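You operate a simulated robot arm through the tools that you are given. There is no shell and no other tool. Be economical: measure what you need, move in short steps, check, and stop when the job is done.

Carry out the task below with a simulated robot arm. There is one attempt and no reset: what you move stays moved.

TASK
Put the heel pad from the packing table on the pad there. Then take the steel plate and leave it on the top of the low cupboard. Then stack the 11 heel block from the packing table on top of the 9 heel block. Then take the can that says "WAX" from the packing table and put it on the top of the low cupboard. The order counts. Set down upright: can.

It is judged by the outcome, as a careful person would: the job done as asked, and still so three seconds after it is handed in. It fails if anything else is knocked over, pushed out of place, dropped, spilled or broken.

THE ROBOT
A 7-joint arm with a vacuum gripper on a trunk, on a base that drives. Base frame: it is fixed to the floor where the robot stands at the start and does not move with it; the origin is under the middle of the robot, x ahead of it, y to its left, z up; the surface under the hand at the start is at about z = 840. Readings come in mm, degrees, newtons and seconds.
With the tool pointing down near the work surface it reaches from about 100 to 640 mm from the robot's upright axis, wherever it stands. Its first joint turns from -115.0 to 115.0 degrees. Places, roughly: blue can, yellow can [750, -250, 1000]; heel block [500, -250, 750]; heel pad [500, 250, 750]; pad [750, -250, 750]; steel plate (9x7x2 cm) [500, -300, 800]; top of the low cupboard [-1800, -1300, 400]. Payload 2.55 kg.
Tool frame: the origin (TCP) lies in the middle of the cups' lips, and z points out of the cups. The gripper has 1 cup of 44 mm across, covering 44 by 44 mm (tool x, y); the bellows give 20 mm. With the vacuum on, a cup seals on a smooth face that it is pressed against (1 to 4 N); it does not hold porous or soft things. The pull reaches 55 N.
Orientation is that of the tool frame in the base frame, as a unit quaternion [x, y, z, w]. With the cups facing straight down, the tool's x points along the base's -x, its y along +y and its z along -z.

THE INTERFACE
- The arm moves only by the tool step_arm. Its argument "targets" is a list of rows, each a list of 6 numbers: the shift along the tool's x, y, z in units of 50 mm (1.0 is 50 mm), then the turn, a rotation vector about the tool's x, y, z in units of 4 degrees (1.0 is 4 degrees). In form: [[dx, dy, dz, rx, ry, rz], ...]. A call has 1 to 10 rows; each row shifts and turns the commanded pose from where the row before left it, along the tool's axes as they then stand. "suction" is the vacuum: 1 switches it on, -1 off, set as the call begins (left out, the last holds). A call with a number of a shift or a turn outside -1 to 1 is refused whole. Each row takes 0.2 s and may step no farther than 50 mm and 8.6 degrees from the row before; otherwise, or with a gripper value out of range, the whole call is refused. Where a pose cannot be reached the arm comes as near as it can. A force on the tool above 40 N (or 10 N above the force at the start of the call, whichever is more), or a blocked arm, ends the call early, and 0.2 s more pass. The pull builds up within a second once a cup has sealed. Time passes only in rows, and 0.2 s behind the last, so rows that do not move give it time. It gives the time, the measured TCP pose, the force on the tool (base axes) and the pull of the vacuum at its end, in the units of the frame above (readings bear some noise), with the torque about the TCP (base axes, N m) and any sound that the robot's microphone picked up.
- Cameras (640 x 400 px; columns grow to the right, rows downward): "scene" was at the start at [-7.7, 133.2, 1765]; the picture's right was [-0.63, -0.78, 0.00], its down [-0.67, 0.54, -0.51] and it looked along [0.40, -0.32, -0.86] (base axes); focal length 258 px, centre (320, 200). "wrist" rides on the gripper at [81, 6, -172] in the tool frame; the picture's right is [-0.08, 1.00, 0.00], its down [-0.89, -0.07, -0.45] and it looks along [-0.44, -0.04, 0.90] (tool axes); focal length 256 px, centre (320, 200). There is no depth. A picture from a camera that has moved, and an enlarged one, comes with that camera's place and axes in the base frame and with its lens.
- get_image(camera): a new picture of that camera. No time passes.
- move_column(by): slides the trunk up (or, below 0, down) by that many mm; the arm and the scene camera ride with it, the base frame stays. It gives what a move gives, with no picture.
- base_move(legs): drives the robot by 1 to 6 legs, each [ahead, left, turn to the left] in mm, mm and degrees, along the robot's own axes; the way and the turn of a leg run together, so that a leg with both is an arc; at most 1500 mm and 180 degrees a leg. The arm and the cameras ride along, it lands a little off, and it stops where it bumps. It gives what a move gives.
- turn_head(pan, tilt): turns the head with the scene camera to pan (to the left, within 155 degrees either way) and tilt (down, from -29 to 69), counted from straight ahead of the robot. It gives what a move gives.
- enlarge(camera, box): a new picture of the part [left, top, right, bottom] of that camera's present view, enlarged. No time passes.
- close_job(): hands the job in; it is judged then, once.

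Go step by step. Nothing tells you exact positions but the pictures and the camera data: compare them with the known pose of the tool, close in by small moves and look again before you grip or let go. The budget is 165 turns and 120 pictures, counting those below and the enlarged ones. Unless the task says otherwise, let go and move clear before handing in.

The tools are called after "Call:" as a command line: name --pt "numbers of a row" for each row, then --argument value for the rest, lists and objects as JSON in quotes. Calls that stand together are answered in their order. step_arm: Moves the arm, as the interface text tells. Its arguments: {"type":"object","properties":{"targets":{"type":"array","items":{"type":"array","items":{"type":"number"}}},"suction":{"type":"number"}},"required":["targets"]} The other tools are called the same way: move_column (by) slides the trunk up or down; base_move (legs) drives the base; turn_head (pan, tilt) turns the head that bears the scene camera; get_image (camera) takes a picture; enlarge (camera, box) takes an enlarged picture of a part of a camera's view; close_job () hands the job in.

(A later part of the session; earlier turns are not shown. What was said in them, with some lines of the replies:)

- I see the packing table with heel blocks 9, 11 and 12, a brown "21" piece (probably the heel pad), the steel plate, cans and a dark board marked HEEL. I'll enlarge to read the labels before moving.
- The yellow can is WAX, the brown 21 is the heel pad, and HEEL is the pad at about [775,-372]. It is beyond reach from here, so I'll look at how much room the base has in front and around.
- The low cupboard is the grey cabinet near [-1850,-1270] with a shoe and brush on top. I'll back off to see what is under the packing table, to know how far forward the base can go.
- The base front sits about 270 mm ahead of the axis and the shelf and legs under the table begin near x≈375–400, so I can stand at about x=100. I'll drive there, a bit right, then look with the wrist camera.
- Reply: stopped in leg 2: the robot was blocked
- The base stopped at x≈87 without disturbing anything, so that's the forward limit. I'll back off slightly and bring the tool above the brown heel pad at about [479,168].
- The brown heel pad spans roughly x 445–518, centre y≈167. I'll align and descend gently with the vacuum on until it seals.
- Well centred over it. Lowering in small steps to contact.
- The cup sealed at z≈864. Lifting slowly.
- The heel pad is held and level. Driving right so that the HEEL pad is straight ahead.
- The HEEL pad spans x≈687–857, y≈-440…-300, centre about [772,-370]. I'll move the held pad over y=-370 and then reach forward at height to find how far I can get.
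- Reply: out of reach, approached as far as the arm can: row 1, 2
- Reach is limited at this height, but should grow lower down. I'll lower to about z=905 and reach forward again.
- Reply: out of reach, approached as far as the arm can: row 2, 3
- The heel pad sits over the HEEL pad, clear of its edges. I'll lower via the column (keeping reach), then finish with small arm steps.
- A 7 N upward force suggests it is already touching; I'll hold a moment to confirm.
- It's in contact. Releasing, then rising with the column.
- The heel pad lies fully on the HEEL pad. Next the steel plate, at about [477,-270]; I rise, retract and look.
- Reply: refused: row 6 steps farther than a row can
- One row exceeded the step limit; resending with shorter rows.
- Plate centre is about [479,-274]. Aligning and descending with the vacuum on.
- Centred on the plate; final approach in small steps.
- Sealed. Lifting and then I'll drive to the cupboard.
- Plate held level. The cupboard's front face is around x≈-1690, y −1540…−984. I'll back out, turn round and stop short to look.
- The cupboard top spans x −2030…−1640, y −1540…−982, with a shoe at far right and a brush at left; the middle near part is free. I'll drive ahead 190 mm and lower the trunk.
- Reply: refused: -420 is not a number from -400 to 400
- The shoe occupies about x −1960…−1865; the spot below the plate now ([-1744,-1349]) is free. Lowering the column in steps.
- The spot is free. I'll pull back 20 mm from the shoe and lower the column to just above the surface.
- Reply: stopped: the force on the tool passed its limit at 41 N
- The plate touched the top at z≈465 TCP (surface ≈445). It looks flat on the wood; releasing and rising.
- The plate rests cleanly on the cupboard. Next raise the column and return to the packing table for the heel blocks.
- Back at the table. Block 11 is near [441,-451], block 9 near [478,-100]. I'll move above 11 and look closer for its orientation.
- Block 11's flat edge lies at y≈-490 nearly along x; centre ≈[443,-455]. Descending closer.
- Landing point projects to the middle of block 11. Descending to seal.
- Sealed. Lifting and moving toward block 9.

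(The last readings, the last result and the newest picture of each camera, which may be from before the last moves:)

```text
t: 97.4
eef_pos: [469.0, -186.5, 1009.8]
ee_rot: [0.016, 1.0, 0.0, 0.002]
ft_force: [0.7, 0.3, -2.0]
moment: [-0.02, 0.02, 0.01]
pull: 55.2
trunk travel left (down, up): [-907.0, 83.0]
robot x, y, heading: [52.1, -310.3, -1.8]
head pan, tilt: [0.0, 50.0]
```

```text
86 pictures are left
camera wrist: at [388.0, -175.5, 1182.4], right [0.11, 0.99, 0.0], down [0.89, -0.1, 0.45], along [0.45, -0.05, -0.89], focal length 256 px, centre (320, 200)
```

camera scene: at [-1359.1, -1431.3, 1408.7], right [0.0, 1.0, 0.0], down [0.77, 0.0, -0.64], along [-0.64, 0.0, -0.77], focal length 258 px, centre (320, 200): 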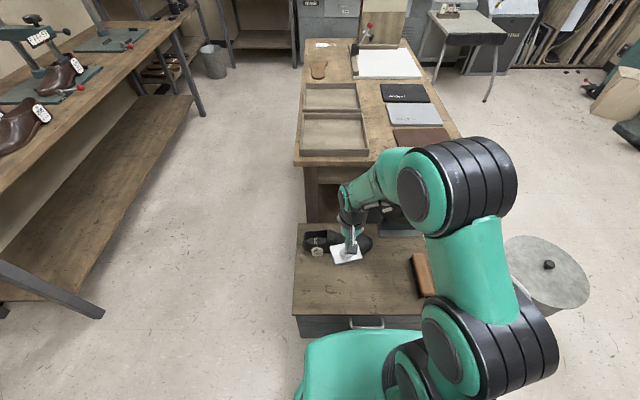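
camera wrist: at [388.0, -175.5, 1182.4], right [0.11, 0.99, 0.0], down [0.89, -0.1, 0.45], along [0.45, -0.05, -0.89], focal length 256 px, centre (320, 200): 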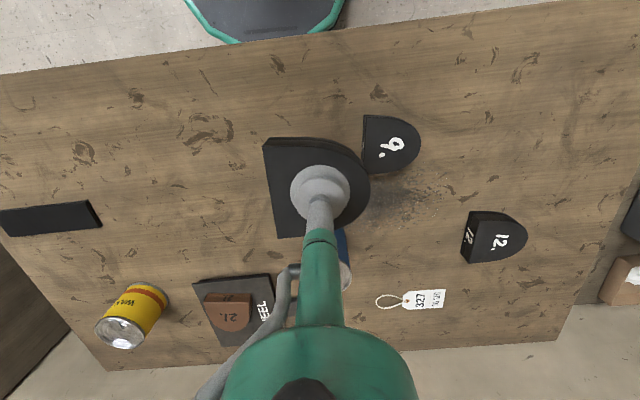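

Enlarging to compare orientations of the held 11 and block 9.

Call:
enlarge --camera "wrist" --box '[250, 95, 442, 215]'

```text
3.33 times, centred on (346, 155) of wrist
camera zoom: at [388.0, -175.5, 1182.4], right [0.11, 0.99, 0.0], down [0.89, -0.1, 0.45], along [0.45, -0.05, -0.89], focal length 853 px, centre (233, 350)
```

zoom: 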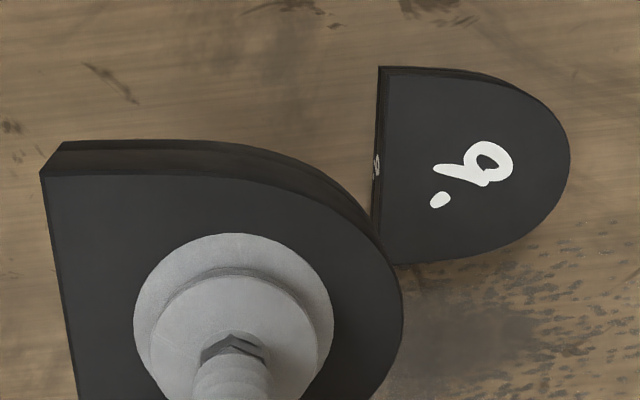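

Flat edges are parallel within ~2°, so no turn is needed. Block 9's centre is ≈[480,-94]; moving above it and lowering partway.

Call:
step_arm --pt "-0.08 0.92 0 0 0 0" --pt "-0.08 0.91 0 0 0 0" --pt "0 0 0.8 0 0 0" --pt "0 0 0.7 0 0 0" --pt "0 0 0 0 0 0"

Call:
enlarge --camera "wrist" --box '[224, 100, 416, 260]'

```text
t: 98.6
eef_pos: [480.9, -95.6, 934.2]
ee_rot: [0.016, 1.0, 0.001, 0.002]
ft_force: [0.7, 0.0, -2.0]
moment: [0.02, -0.05, -0.02]
pull: 54.4
trunk travel left (down, up): [-907.0, 83.0]
robot x, y, heading: [52.0, -310.4, -1.8]
head pan, tilt: [0.0, 50.0]
```

```text
2.50 times, centred on (320, 180) of wrist
camera zoom: at [397.9, -86.4, 1107.0], right [0.11, 0.99, 0.0], down [0.89, -0.1, 0.45], along [0.45, -0.05, -0.89], focal length 640 px, centre (320, 250)
```

zoom: 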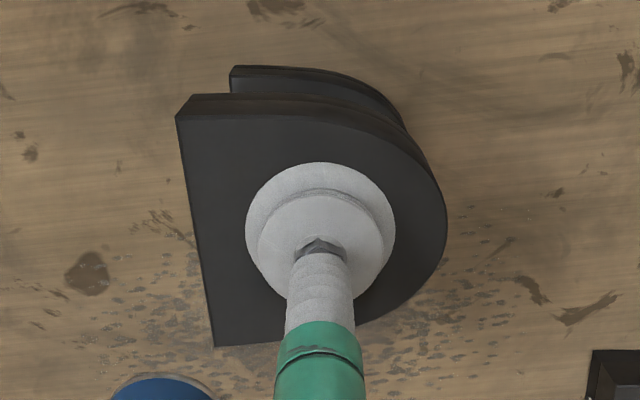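

Alignment agrees within about 2 mm. Lowering gently to contact.

Call:
step_arm --pt "0 0.02 0.3 0 0 0" --pt "0 0 0.2 0 0 0" --pt "0 0 0.08 0 0 0" --pt "0 0 0 0 0 0"

```text
t: 99.6
eef_pos: [481.1, -94.3, 906.5]
ee_rot: [0.015, 1.0, 0.001, 0.001]
ft_force: [-0.3, -0.4, -1.9]
moment: [0.02, -0.01, -0.03]
pull: 55.4
trunk travel left (down, up): [-907.0, 83.0]
robot x, y, heading: [51.7, -308.7, -1.7]
head pan, tilt: [0.0, 50.0]
```

Call:
step_arm --pt "0 0 0.08 0 0 0" --pt "0 0 0.06 0 0 0" --pt "0 0 0 0 0 0"

```text
t: 100.4
eef_pos: [479.9, -95.0, 900.0]
ee_rot: [0.016, 1.0, 0.0, 0.001]
ft_force: [-0.6, -0.6, -1.2]
moment: [0.0, 0.01, 0.0]
pull: 54.8
trunk travel left (down, up): [-907.0, 83.0]
robot x, y, heading: [53.1, -309.2, -1.7]
head pan, tilt: [0.0, 50.0]
```

Not touching yet; continuing in small steps.

Call:
step_arm --pt "0 0 0.05 0 0 0" --pt "0 0 0.04 0 0 0" --pt "0 0 0 0 0 0"

```text
t: 101.2
eef_pos: [480.6, -95.2, 895.0]
ee_rot: [0.016, 1.0, 0.0, 0.002]
ft_force: [0.7, -1.0, -1.6]
moment: [0.06, 0.03, 0.0]
pull: 54.9
trunk travel left (down, up): [-907.0, 83.0]
robot x, y, heading: [52.3, -312.3, -1.8]
head pan, tilt: [0.0, 50.0]
```

Call:
step_arm --pt "0 0 0.05 0 0 0" --pt "0 0 0.04 0 0 0" --pt "0 0 0 0 0 0"

Call:
get_image --camera "wrist"

```text
t: 102.0
eef_pos: [481.6, -93.4, 891.7]
ee_rot: [0.016, 1.0, 0.001, 0.003]
ft_force: [0.6, 0.4, 4.6]
moment: [-0.11, 0.18, -0.02]
pull: 54.5
trunk travel left (down, up): [-907.0, 83.0]
robot x, y, heading: [54.5, -309.4, -2.0]
head pan, tilt: [0.0, 50.0]
```

```text
83 pictures are left
camera wrist: at [399.0, -83.8, 1064.9], right [0.11, 0.99, 0.0], down [0.89, -0.1, 0.45], along [0.45, -0.05, -0.89], focal length 256 px, centre (320, 200)
```

wrist: 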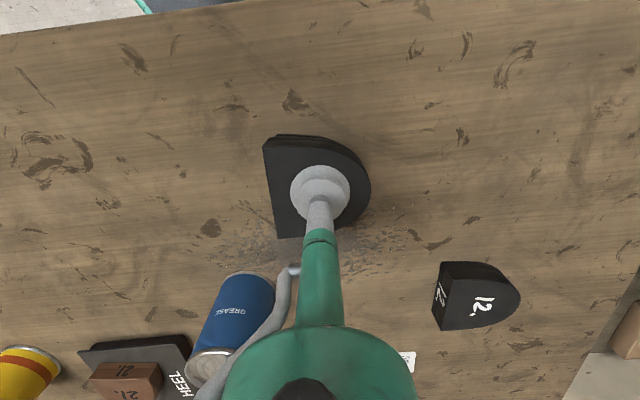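

In contact with about 6 N. A quick enlarged check of alignment before letting go.

Call:
enlarge --camera "wrist" --box '[240, 110, 400, 250]'

```text
2.86 times, centred on (320, 180) of wrist
camera zoom: at [399.0, -83.8, 1064.9], right [0.11, 0.99, 0.0], down [0.89, -0.1, 0.45], along [0.45, -0.05, -0.89], focal length 731 px, centre (320, 257)
```

zoom: 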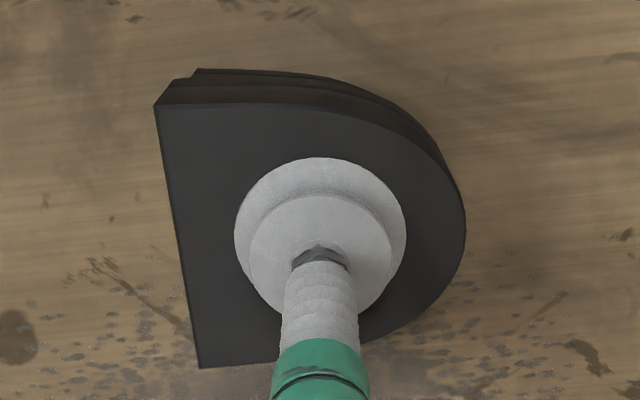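

Well aligned. Releasing and rising.

Call:
step_arm --pt "0 0 0 0 0 0" --pt "0 0 0 0 0 0" --pt "0 0 0 0 0 0" --pt "0 0 0 0 0 0" --pt "0 0 0 0 0 0" --suction -1

Call:
step_arm --pt "0 0 -0.3 0 0 0" --pt "0 0 -0.9 0 0 0" --pt "0 0 -1 0 0 0" --pt "0 0 -1 0 0 0" --pt "0 0 -1 0 0 0" --pt "0 -1 0 0 0 0" --pt "0 -1 0 0 0 0"

Call:
get_image --camera "wrist"

```text
t: 103.2
eef_pos: [481.2, -93.9, 891.7]
ee_rot: [0.016, 1.0, 0.0, 0.002]
ft_force: [0.2, -0.7, 0.6]
moment: [-0.03, 0.01, -0.02]
pull: 0.1
trunk travel left (down, up): [-907.0, 83.0]
robot x, y, heading: [55.5, -306.8, -2.0]
head pan, tilt: [0.0, 50.0]
```

```text
t: 104.8
eef_pos: [476.2, -196.2, 1100.9]
ee_rot: [0.015, 1.0, 0.001, 0.002]
ft_force: [0.3, -0.5, -0.2]
moment: [0.03, 0.01, -0.02]
pull: 0.1
trunk travel left (down, up): [-907.0, 83.0]
robot x, y, heading: [51.4, -310.0, -1.6]
head pan, tilt: [0.0, 50.0]
```

```text
81 pictures are left
camera wrist: at [393.9, -185.8, 1273.3], right [0.11, 0.99, 0.0], down [0.89, -0.1, 0.45], along [0.45, -0.05, -0.89], focal length 256 px, centre (320, 200)
```

wrist: 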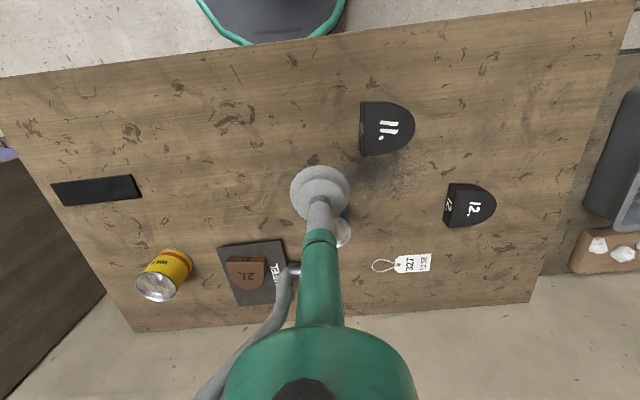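

11 is on 9. The WAX can stands upright with its lid near [718,-526,922]; I need to shift right and forward to reach it.

Call:
base_move --legs '[[22, -195, 1.8]]'

Call:
step_arm --pt "-0.9 -0.3 0 0 0 0" --pt "-0.9 -0.4 0 0 0 0"

Call:
get_image --camera "wrist"

```text
t: 106.3
eef_pos: [491.4, -377.2, 1100.6]
ee_rot: [0.0, 1.0, 0.001, 0.002]
ft_force: [-1.1, -1.1, 0.9]
moment: [0.03, -0.04, 0.0]
pull: 0.1
trunk travel left (down, up): [-907.0, 83.0]
robot x, y, heading: [69.7, -500.4, 0.2]
head pan, tilt: [0.0, 50.0]
```

```text
t: 107.0
eef_pos: [582.4, -409.6, 1102.0]
ee_rot: [0.0, 1.0, 0.001, 0.001]
ft_force: [-0.2, -0.4, -0.1]
moment: [0.02, 0.02, 0.0]
pull: 0.1
trunk travel left (down, up): [-907.0, 83.0]
robot x, y, heading: [71.9, -505.3, -0.0]
head pan, tilt: [0.0, 50.0]
```

```text
80 pictures are left
camera wrist: at [500.7, -402.6, 1274.0], right [0.08, 1.0, 0.0], down [0.89, -0.07, 0.45], along [0.45, -0.03, -0.89], focal length 256 px, centre (320, 200)
```

wrist: 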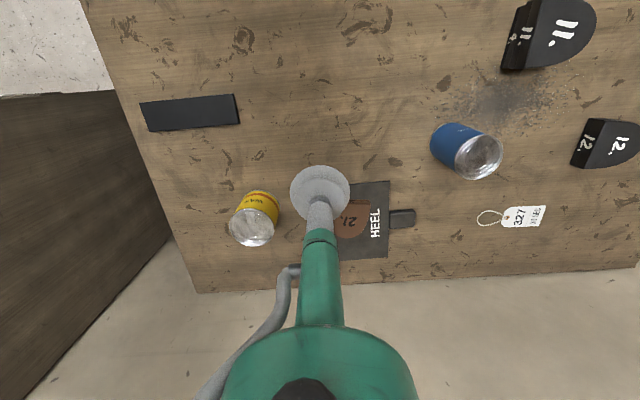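

Lid centre confirmed near [718,-527]. Approaching above it at a safe height and looking.

Call:
step_arm --pt "-0.6 -0.6 0.4 0 0 0" --pt "-0.6 -0.6 0.4 0 0 0" --pt "-0.6 -0.6 0.4 0 0 0" --pt "-0.6 -0.55 0.4 0 0 0" --pt "-0.3 0 0.4 0 0 0" --pt "0 0 0 0 0 0"

Call:
get_image --camera "wrist"

Call:
enlarge --camera "wrist" --box '[240, 120, 400, 260]'

```text
t: 108.3
eef_pos: [717.5, -531.9, 1001.5]
ee_rot: [0.0, 1.0, 0.001, 0.001]
ft_force: [-0.2, -0.3, -0.6]
moment: [0.02, 0.05, 0.02]
pull: 0.1
trunk travel left (down, up): [-907.0, 83.0]
robot x, y, heading: [73.2, -500.9, -0.1]
head pan, tilt: [0.0, 50.0]
```

```text
79 pictures are left
camera wrist: at [635.5, -523.9, 1174.9], right [0.08, 1.0, 0.0], down [0.89, -0.07, 0.45], along [0.45, -0.03, -0.89], focal length 256 px, centre (320, 200)
```

wrist: 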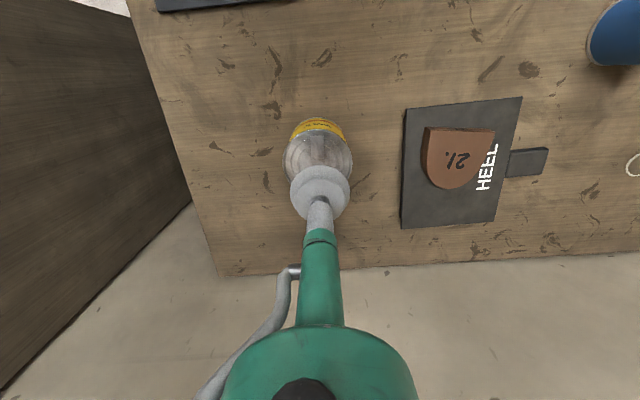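

```text
2.86 times, centred on (320, 190) of wrist
camera zoom: at [635.5, -523.9, 1174.9], right [0.08, 1.0, 0.0], down [0.89, -0.07, 0.45], along [0.45, -0.03, -0.89], focal length 731 px, centre (320, 229)
```

zoom: 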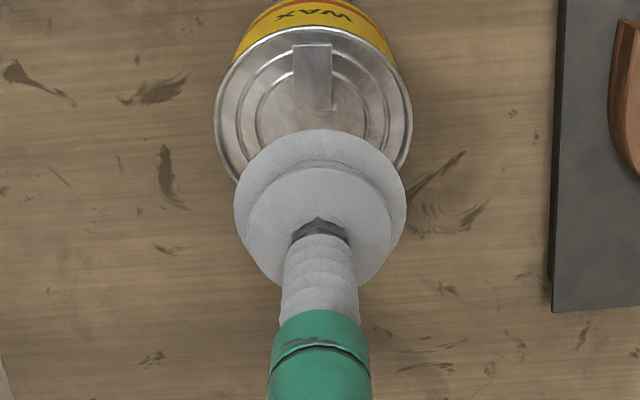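

TCP is centred over the lid. Descending with the vacuum on.

Call:
step_arm --pt "0 0 0.7 0 0 0" --pt "0 0 0.4 0 0 0" --pt "0 0 0.1 0 0 0" --pt "0 0 0 0 0 0" --suction 1

Call:
enlarge --camera "wrist" --box '[240, 120, 400, 260]'

```text
t: 109.3
eef_pos: [717.6, -530.4, 941.6]
ee_rot: [0.0, 1.0, 0.0, 0.002]
ft_force: [-0.8, 0.7, 1.0]
moment: [0.0, 0.0, -0.01]
pull: 0.1
trunk travel left (down, up): [-907.0, 83.0]
robot x, y, heading: [69.4, -506.1, 0.2]
head pan, tilt: [0.0, 50.0]
```

```text
2.86 times, centred on (320, 190) of wrist
camera zoom: at [635.1, -521.5, 1113.5], right [0.08, 1.0, 0.0], down [0.89, -0.07, 0.45], along [0.45, -0.03, -0.89], focal length 731 px, centre (320, 229)
```

zoom: 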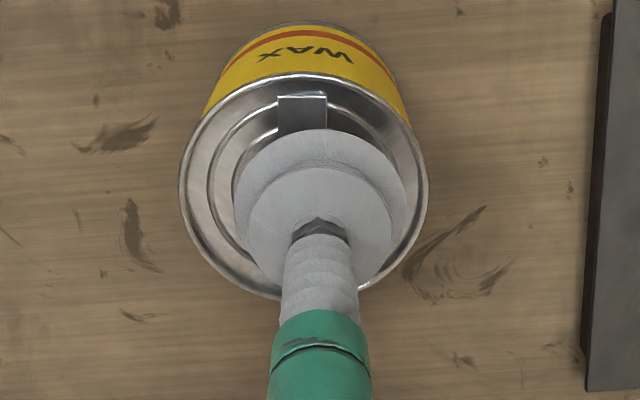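

Landing point matches the lid centre within 2 mm. Final approach.

Call:
step_arm --pt "0 -0.04 0.12 0 0 0" --pt "0 0 0.12 0 0 0" --pt "0 0 0.1 0 0 0" --pt "0 0 0 0 0 0" --pt "0 0 0 0 0 0"

```text
t: 110.5
eef_pos: [718.0, -532.1, 923.3]
ee_rot: [0.0, 1.0, 0.0, 0.002]
ft_force: [-0.2, -0.1, -0.2]
moment: [-0.04, -0.02, -0.02]
pull: 0.0
trunk travel left (down, up): [-907.0, 83.0]
robot x, y, heading: [72.7, -501.0, -0.1]
head pan, tilt: [0.0, 50.0]
```

Call:
step_arm --pt "0 0 0.06 0 0 0" --pt "0 0 0.06 0 0 0" --pt "0 0 0 0 0 0" --pt "0 0 0 0 0 0"

```text
t: 111.5
eef_pos: [716.6, -531.8, 918.4]
ee_rot: [0.0, 1.0, -0.001, 0.001]
ft_force: [-0.3, 0.6, -0.6]
moment: [-0.02, 0.0, 0.0]
pull: 55.1
trunk travel left (down, up): [-907.0, 83.0]
robot x, y, heading: [71.0, -503.0, -0.3]
head pan, tilt: [0.0, 50.0]
```

Sealed on the can. Lifting straight up with the column, then retracting.

Call:
move_column --by 75

Call:
step_arm --pt "0.5 0 -0.3 0 0 0" --pt "0.8 0 -0.5 0 0 0" --pt "0.8 0 -0.5 0 0 0" --pt "0.8 0 -0.5 0 0 0" --pt "0.8 0 -0.5 0 0 0" --pt "0.8 0 0 0 0 0" --pt "0.5 0 0 0 0 0" --pt "0 0 0 0 0 0"

Call:
get_image --camera "wrist"

```text
t: 112.7
eef_pos: [716.7, -529.9, 994.6]
ee_rot: [0.0, 1.0, 0.0, 0.002]
ft_force: [0.9, -0.4, -1.5]
moment: [0.02, 0.03, 0.0]
pull: 54.3
trunk travel left (down, up): [-982.0, 8.0]
robot x, y, heading: [72.8, -499.5, -0.2]
head pan, tilt: [0.0, 50.0]
```

```text
t: 114.5
eef_pos: [467.1, -530.7, 1106.2]
ee_rot: [0.0, 1.0, -0.001, 0.002]
ft_force: [0.2, -0.3, -1.3]
moment: [-0.02, 0.05, -0.01]
pull: 54.4
trunk travel left (down, up): [-982.0, 8.0]
robot x, y, heading: [69.8, -505.6, -0.1]
head pan, tilt: [0.0, 50.0]
```

```text
76 pictures are left
camera wrist: at [385.5, -523.0, 1278.0], right [0.08, 1.0, 0.0], down [0.89, -0.07, 0.45], along [0.45, -0.03, -0.89], focal length 256 px, centre (320, 200)
```

wrist: 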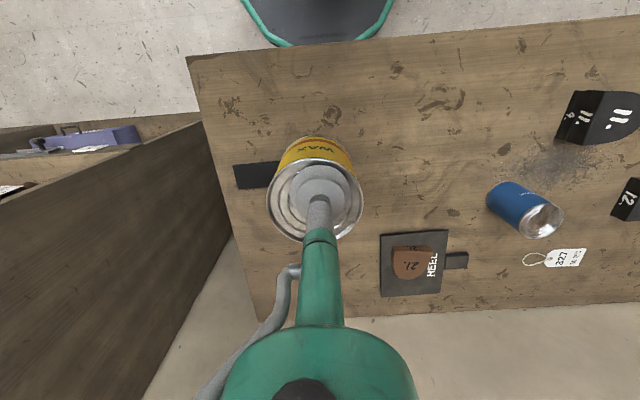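

The can is held upright and everything else is undisturbed. Driving back to the cupboard.

Call:
base_move --legs '[[-780, 0, 0], [0, 0, 180], [420, 725, 0]]'

Call:
get_image --camera "wrist"

```text
t: 130.1
eef_pos: [-1495.3, -1220.6, 1105.8]
ee_rot: [1.0, 0.015, -0.002, 0.0]
ft_force: [0.5, -0.6, -0.3]
moment: [0.0, -0.02, 0.01]
pull: 55.1
trunk travel left (down, up): [-982.0, 8.0]
robot x, y, heading: [-1097.7, -1235.9, -178.2]
head pan, tilt: [0.0, 50.0]
```

```text
75 pictures are left
camera wrist: at [-1415.0, -1223.2, 1278.2], right [-0.05, -1.0, 0.0], down [-0.89, 0.05, 0.45], along [-0.45, 0.02, -0.89], focal length 256 px, centre (320, 200)
```

wrist: 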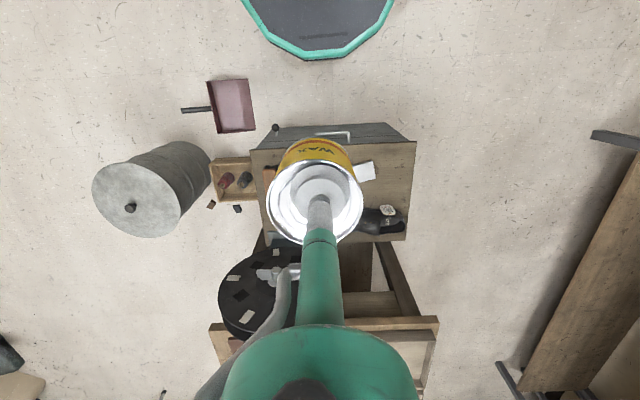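

Driving the last stretch and straightening, then lowering.

Call:
base_move --legs '[[238, -10, -1.8]]'

Call:
move_column --by -400

Call:
get_image --camera "wrist"

Call:
get_image --camera "scene"

```text
t: 131.8
eef_pos: [-1730.7, -1199.4, 1106.1]
ee_rot: [1.0, -0.002, -0.001, 0.0]
ft_force: [0.2, 0.7, 0.0]
moment: [0.0, 0.01, 0.01]
pull: 54.4
trunk travel left (down, up): [-982.0, 8.0]
robot x, y, heading: [-1336.4, -1228.6, 179.7]
head pan, tilt: [0.0, 50.0]
```

```text
t: 135.6
eef_pos: [-1730.6, -1198.3, 705.9]
ee_rot: [1.0, -0.003, -0.001, 0.0]
ft_force: [-0.2, -0.2, -2.0]
moment: [0.0, 0.0, 0.0]
pull: 55.5
trunk travel left (down, up): [-582.0, 408.0]
robot x, y, heading: [-1336.0, -1230.5, 179.7]
head pan, tilt: [0.0, 50.0]
```

```text
74 pictures are left
camera wrist: at [-1650.0, -1205.1, 878.3], right [-0.08, -1.0, 0.0], down [-0.89, 0.08, 0.45], along [-0.45, 0.04, -0.89], focal length 256 px, centre (320, 200)
```

wrist: 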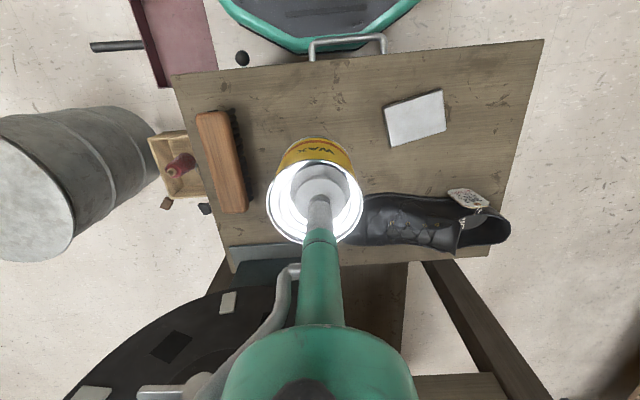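

```text
73 pictures are left
camera scene: at [-1353.0, -1407.2, 1483.5], right [0.01, 1.0, 0.0], down [0.77, 0.0, -0.64], along [-0.64, 0.0, -0.77], focal length 258 px, centre (320, 200)
```

scene: 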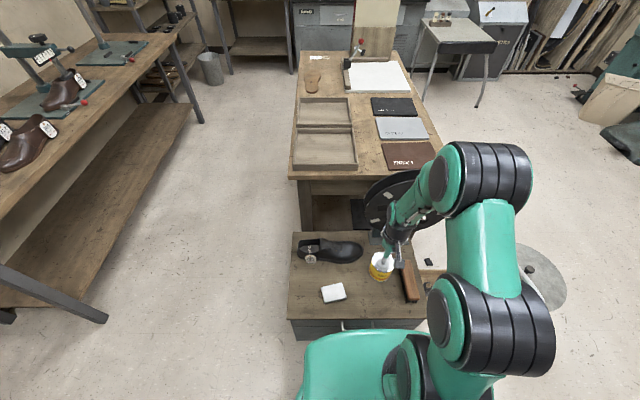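

The wheel behind the cupboard is the nearest obstacle, so I'll check the clearance between it and the wrist.

Call:
enlarge --camera "scene" --box '[280, 140, 480, 340]'

```text
2.00 times, centred on (380, 240) of scene
camera zoom: at [-1353.0, -1407.2, 1483.5], right [0.01, 1.0, 0.0], down [0.77, 0.0, -0.64], along [-0.64, 0.0, -0.77], focal length 515 px, centre (200, 120)
```

zoom: 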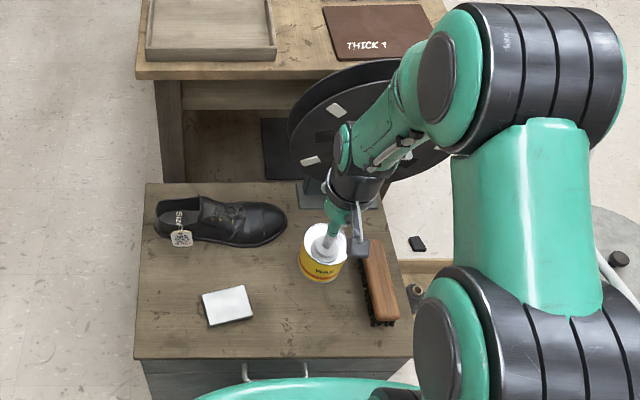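

The wheel is well behind (x≈-1950). I'll shift 20 mm toward the robot and lower to just above the surface.

Call:
step_arm --pt "0.4 0.1 0 0 0 0"

Call:
move_column --by -160

Call:
get_image --camera "wrist"

```text
t: 136.0
eef_pos: [-1709.0, -1205.5, 705.9]
ee_rot: [1.0, -0.003, -0.002, 0.0]
ft_force: [-0.2, -0.6, -0.3]
moment: [-0.02, 0.0, -0.02]
pull: 55.4
trunk travel left (down, up): [-582.0, 408.0]
robot x, y, heading: [-1334.6, -1230.1, 179.7]
head pan, tilt: [0.0, 50.0]
```

```text
t: 137.9
eef_pos: [-1711.1, -1203.8, 545.4]
ee_rot: [1.0, -0.002, -0.002, 0.0]
ft_force: [-0.6, 0.6, -0.9]
moment: [0.0, 0.01, 0.04]
pull: 55.1
trunk travel left (down, up): [-422.0, 568.0]
robot x, y, heading: [-1337.1, -1226.7, 179.7]
head pan, tilt: [0.0, 50.0]
```

```text
71 pictures are left
camera wrist: at [-1629.5, -1209.3, 717.9], right [-0.08, -1.0, 0.0], down [-0.89, 0.08, 0.45], along [-0.45, 0.04, -0.89], focal length 256 px, centre (320, 200)
```

wrist: 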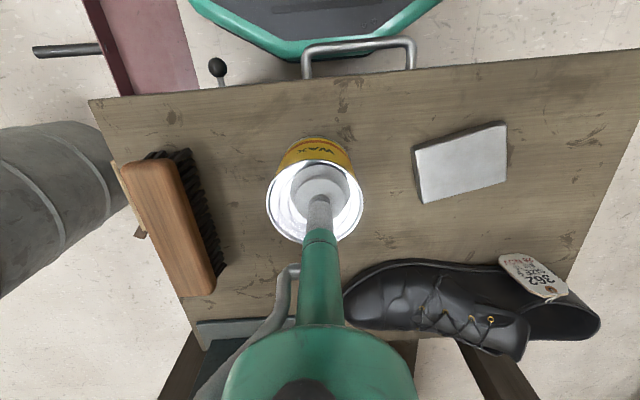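

Clear all round. Lowering the rest with small arm steps.

Call:
step_arm --pt "0 0 0.15 0 0 0" --pt "0 0 0.15 0 0 0" --pt "0 0 0.06 0 0 0" --pt "0 0 0 0 0 0"

```text
t: 138.9
eef_pos: [-1709.8, -1204.1, 527.7]
ee_rot: [1.0, -0.003, -0.001, 0.0]
ft_force: [0.9, 0.5, -0.7]
moment: [0.0, 0.0, 0.01]
pull: 54.9
trunk travel left (down, up): [-422.0, 568.0]
robot x, y, heading: [-1333.6, -1234.6, 179.8]
head pan, tilt: [0.0, 50.0]
```

Call:
step_arm --pt "0 0 0.05 0 0 0" --pt "0 0 0.05 0 0 0" --pt "0 0 0 0 0 0"

```text
t: 139.7
eef_pos: [-1710.3, -1204.2, 523.2]
ee_rot: [1.0, -0.004, -0.003, 0.0]
ft_force: [2.6, -1.1, 21.2]
moment: [0.04, -0.14, -0.02]
pull: 54.8
trunk travel left (down, up): [-422.0, 568.0]
robot x, y, heading: [-1331.1, -1230.2, 179.5]
head pan, tilt: [0.0, 50.0]
```

Contact at z≈523. Easing off slightly, then releasing.

Call:
step_arm --pt "0 0 -0.03 0 0 0" --pt "0 0 0 0 0 0"

Call:
step_arm --pt "0 0 0 0 0 0" --pt "0 0 0 0 0 0" --pt "0 0 0 0 0 0" --pt "0 0 0 0 0 0" --pt "0 0 0 0 0 0" --suction -1

Call:
move_column --by 150

Call:
get_image --camera "wrist"

Call:
get_image --camera "scene"

```text
t: 140.3
eef_pos: [-1709.7, -1202.4, 521.5]
ee_rot: [1.0, -0.002, -0.002, 0.0]
ft_force: [-1.8, 0.6, 2.0]
moment: [0.02, 0.03, 0.04]
pull: 55.0
trunk travel left (down, up): [-422.0, 568.0]
robot x, y, heading: [-1330.4, -1227.9, 179.8]
head pan, tilt: [0.0, 50.0]
```

```text
t: 141.5
eef_pos: [-1710.3, -1203.5, 523.4]
ee_rot: [1.0, -0.003, -0.002, 0.0]
ft_force: [0.0, -0.4, 0.7]
moment: [-0.02, 0.0, 0.0]
pull: 0.0
trunk travel left (down, up): [-422.0, 568.0]
robot x, y, heading: [-1335.3, -1229.3, 179.8]
head pan, tilt: [0.0, 50.0]
```

```text
t: 143.2
eef_pos: [-1710.4, -1203.6, 674.2]
ee_rot: [1.0, -0.002, -0.001, 0.0]
ft_force: [0.1, 0.5, 0.2]
moment: [0.04, 0.0, -0.01]
pull: 0.1
trunk travel left (down, up): [-572.0, 418.0]
robot x, y, heading: [-1337.6, -1229.7, 179.6]
head pan, tilt: [0.0, 50.0]
```

```text
70 pictures are left
camera wrist: at [-1629.6, -1209.4, 846.1], right [-0.08, -1.0, 0.0], down [-0.89, 0.08, 0.45], along [-0.45, 0.04, -0.89], focal length 256 px, centre (320, 200)
```

wrist: 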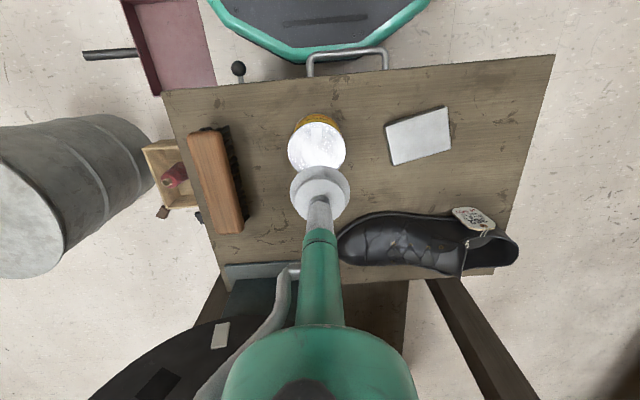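

```text
69 pictures are left
camera scene: at [-1353.3, -1407.2, 1473.4], right [0.01, 1.0, 0.0], down [0.77, 0.0, -0.64], along [-0.64, 0.0, -0.77], focal length 258 px, centre (320, 200)
```

scene: 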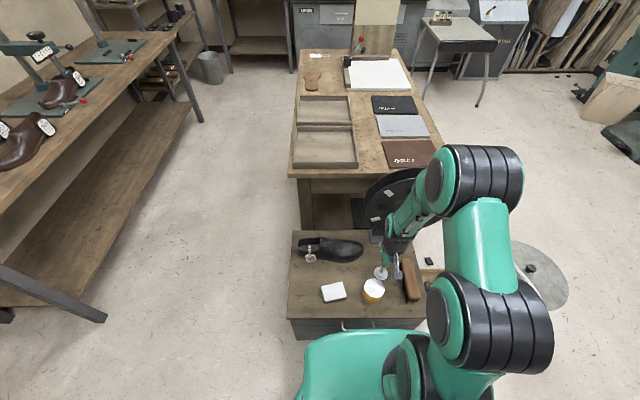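

The can stands upright beside the plate on the cupboard, the gripper is clear, and nothing else has moved. Handing in.

Call:
close_job

```text
The job is handed in.
```

I did all four steps in order and handed the job in:
- The heel pad is on the HEEL pad.
- The steel plate is on top of the low cupboard.
- The 11 heel block is stacked on the 9.
- The WAX can stands upright on the cupboard next to the plate.
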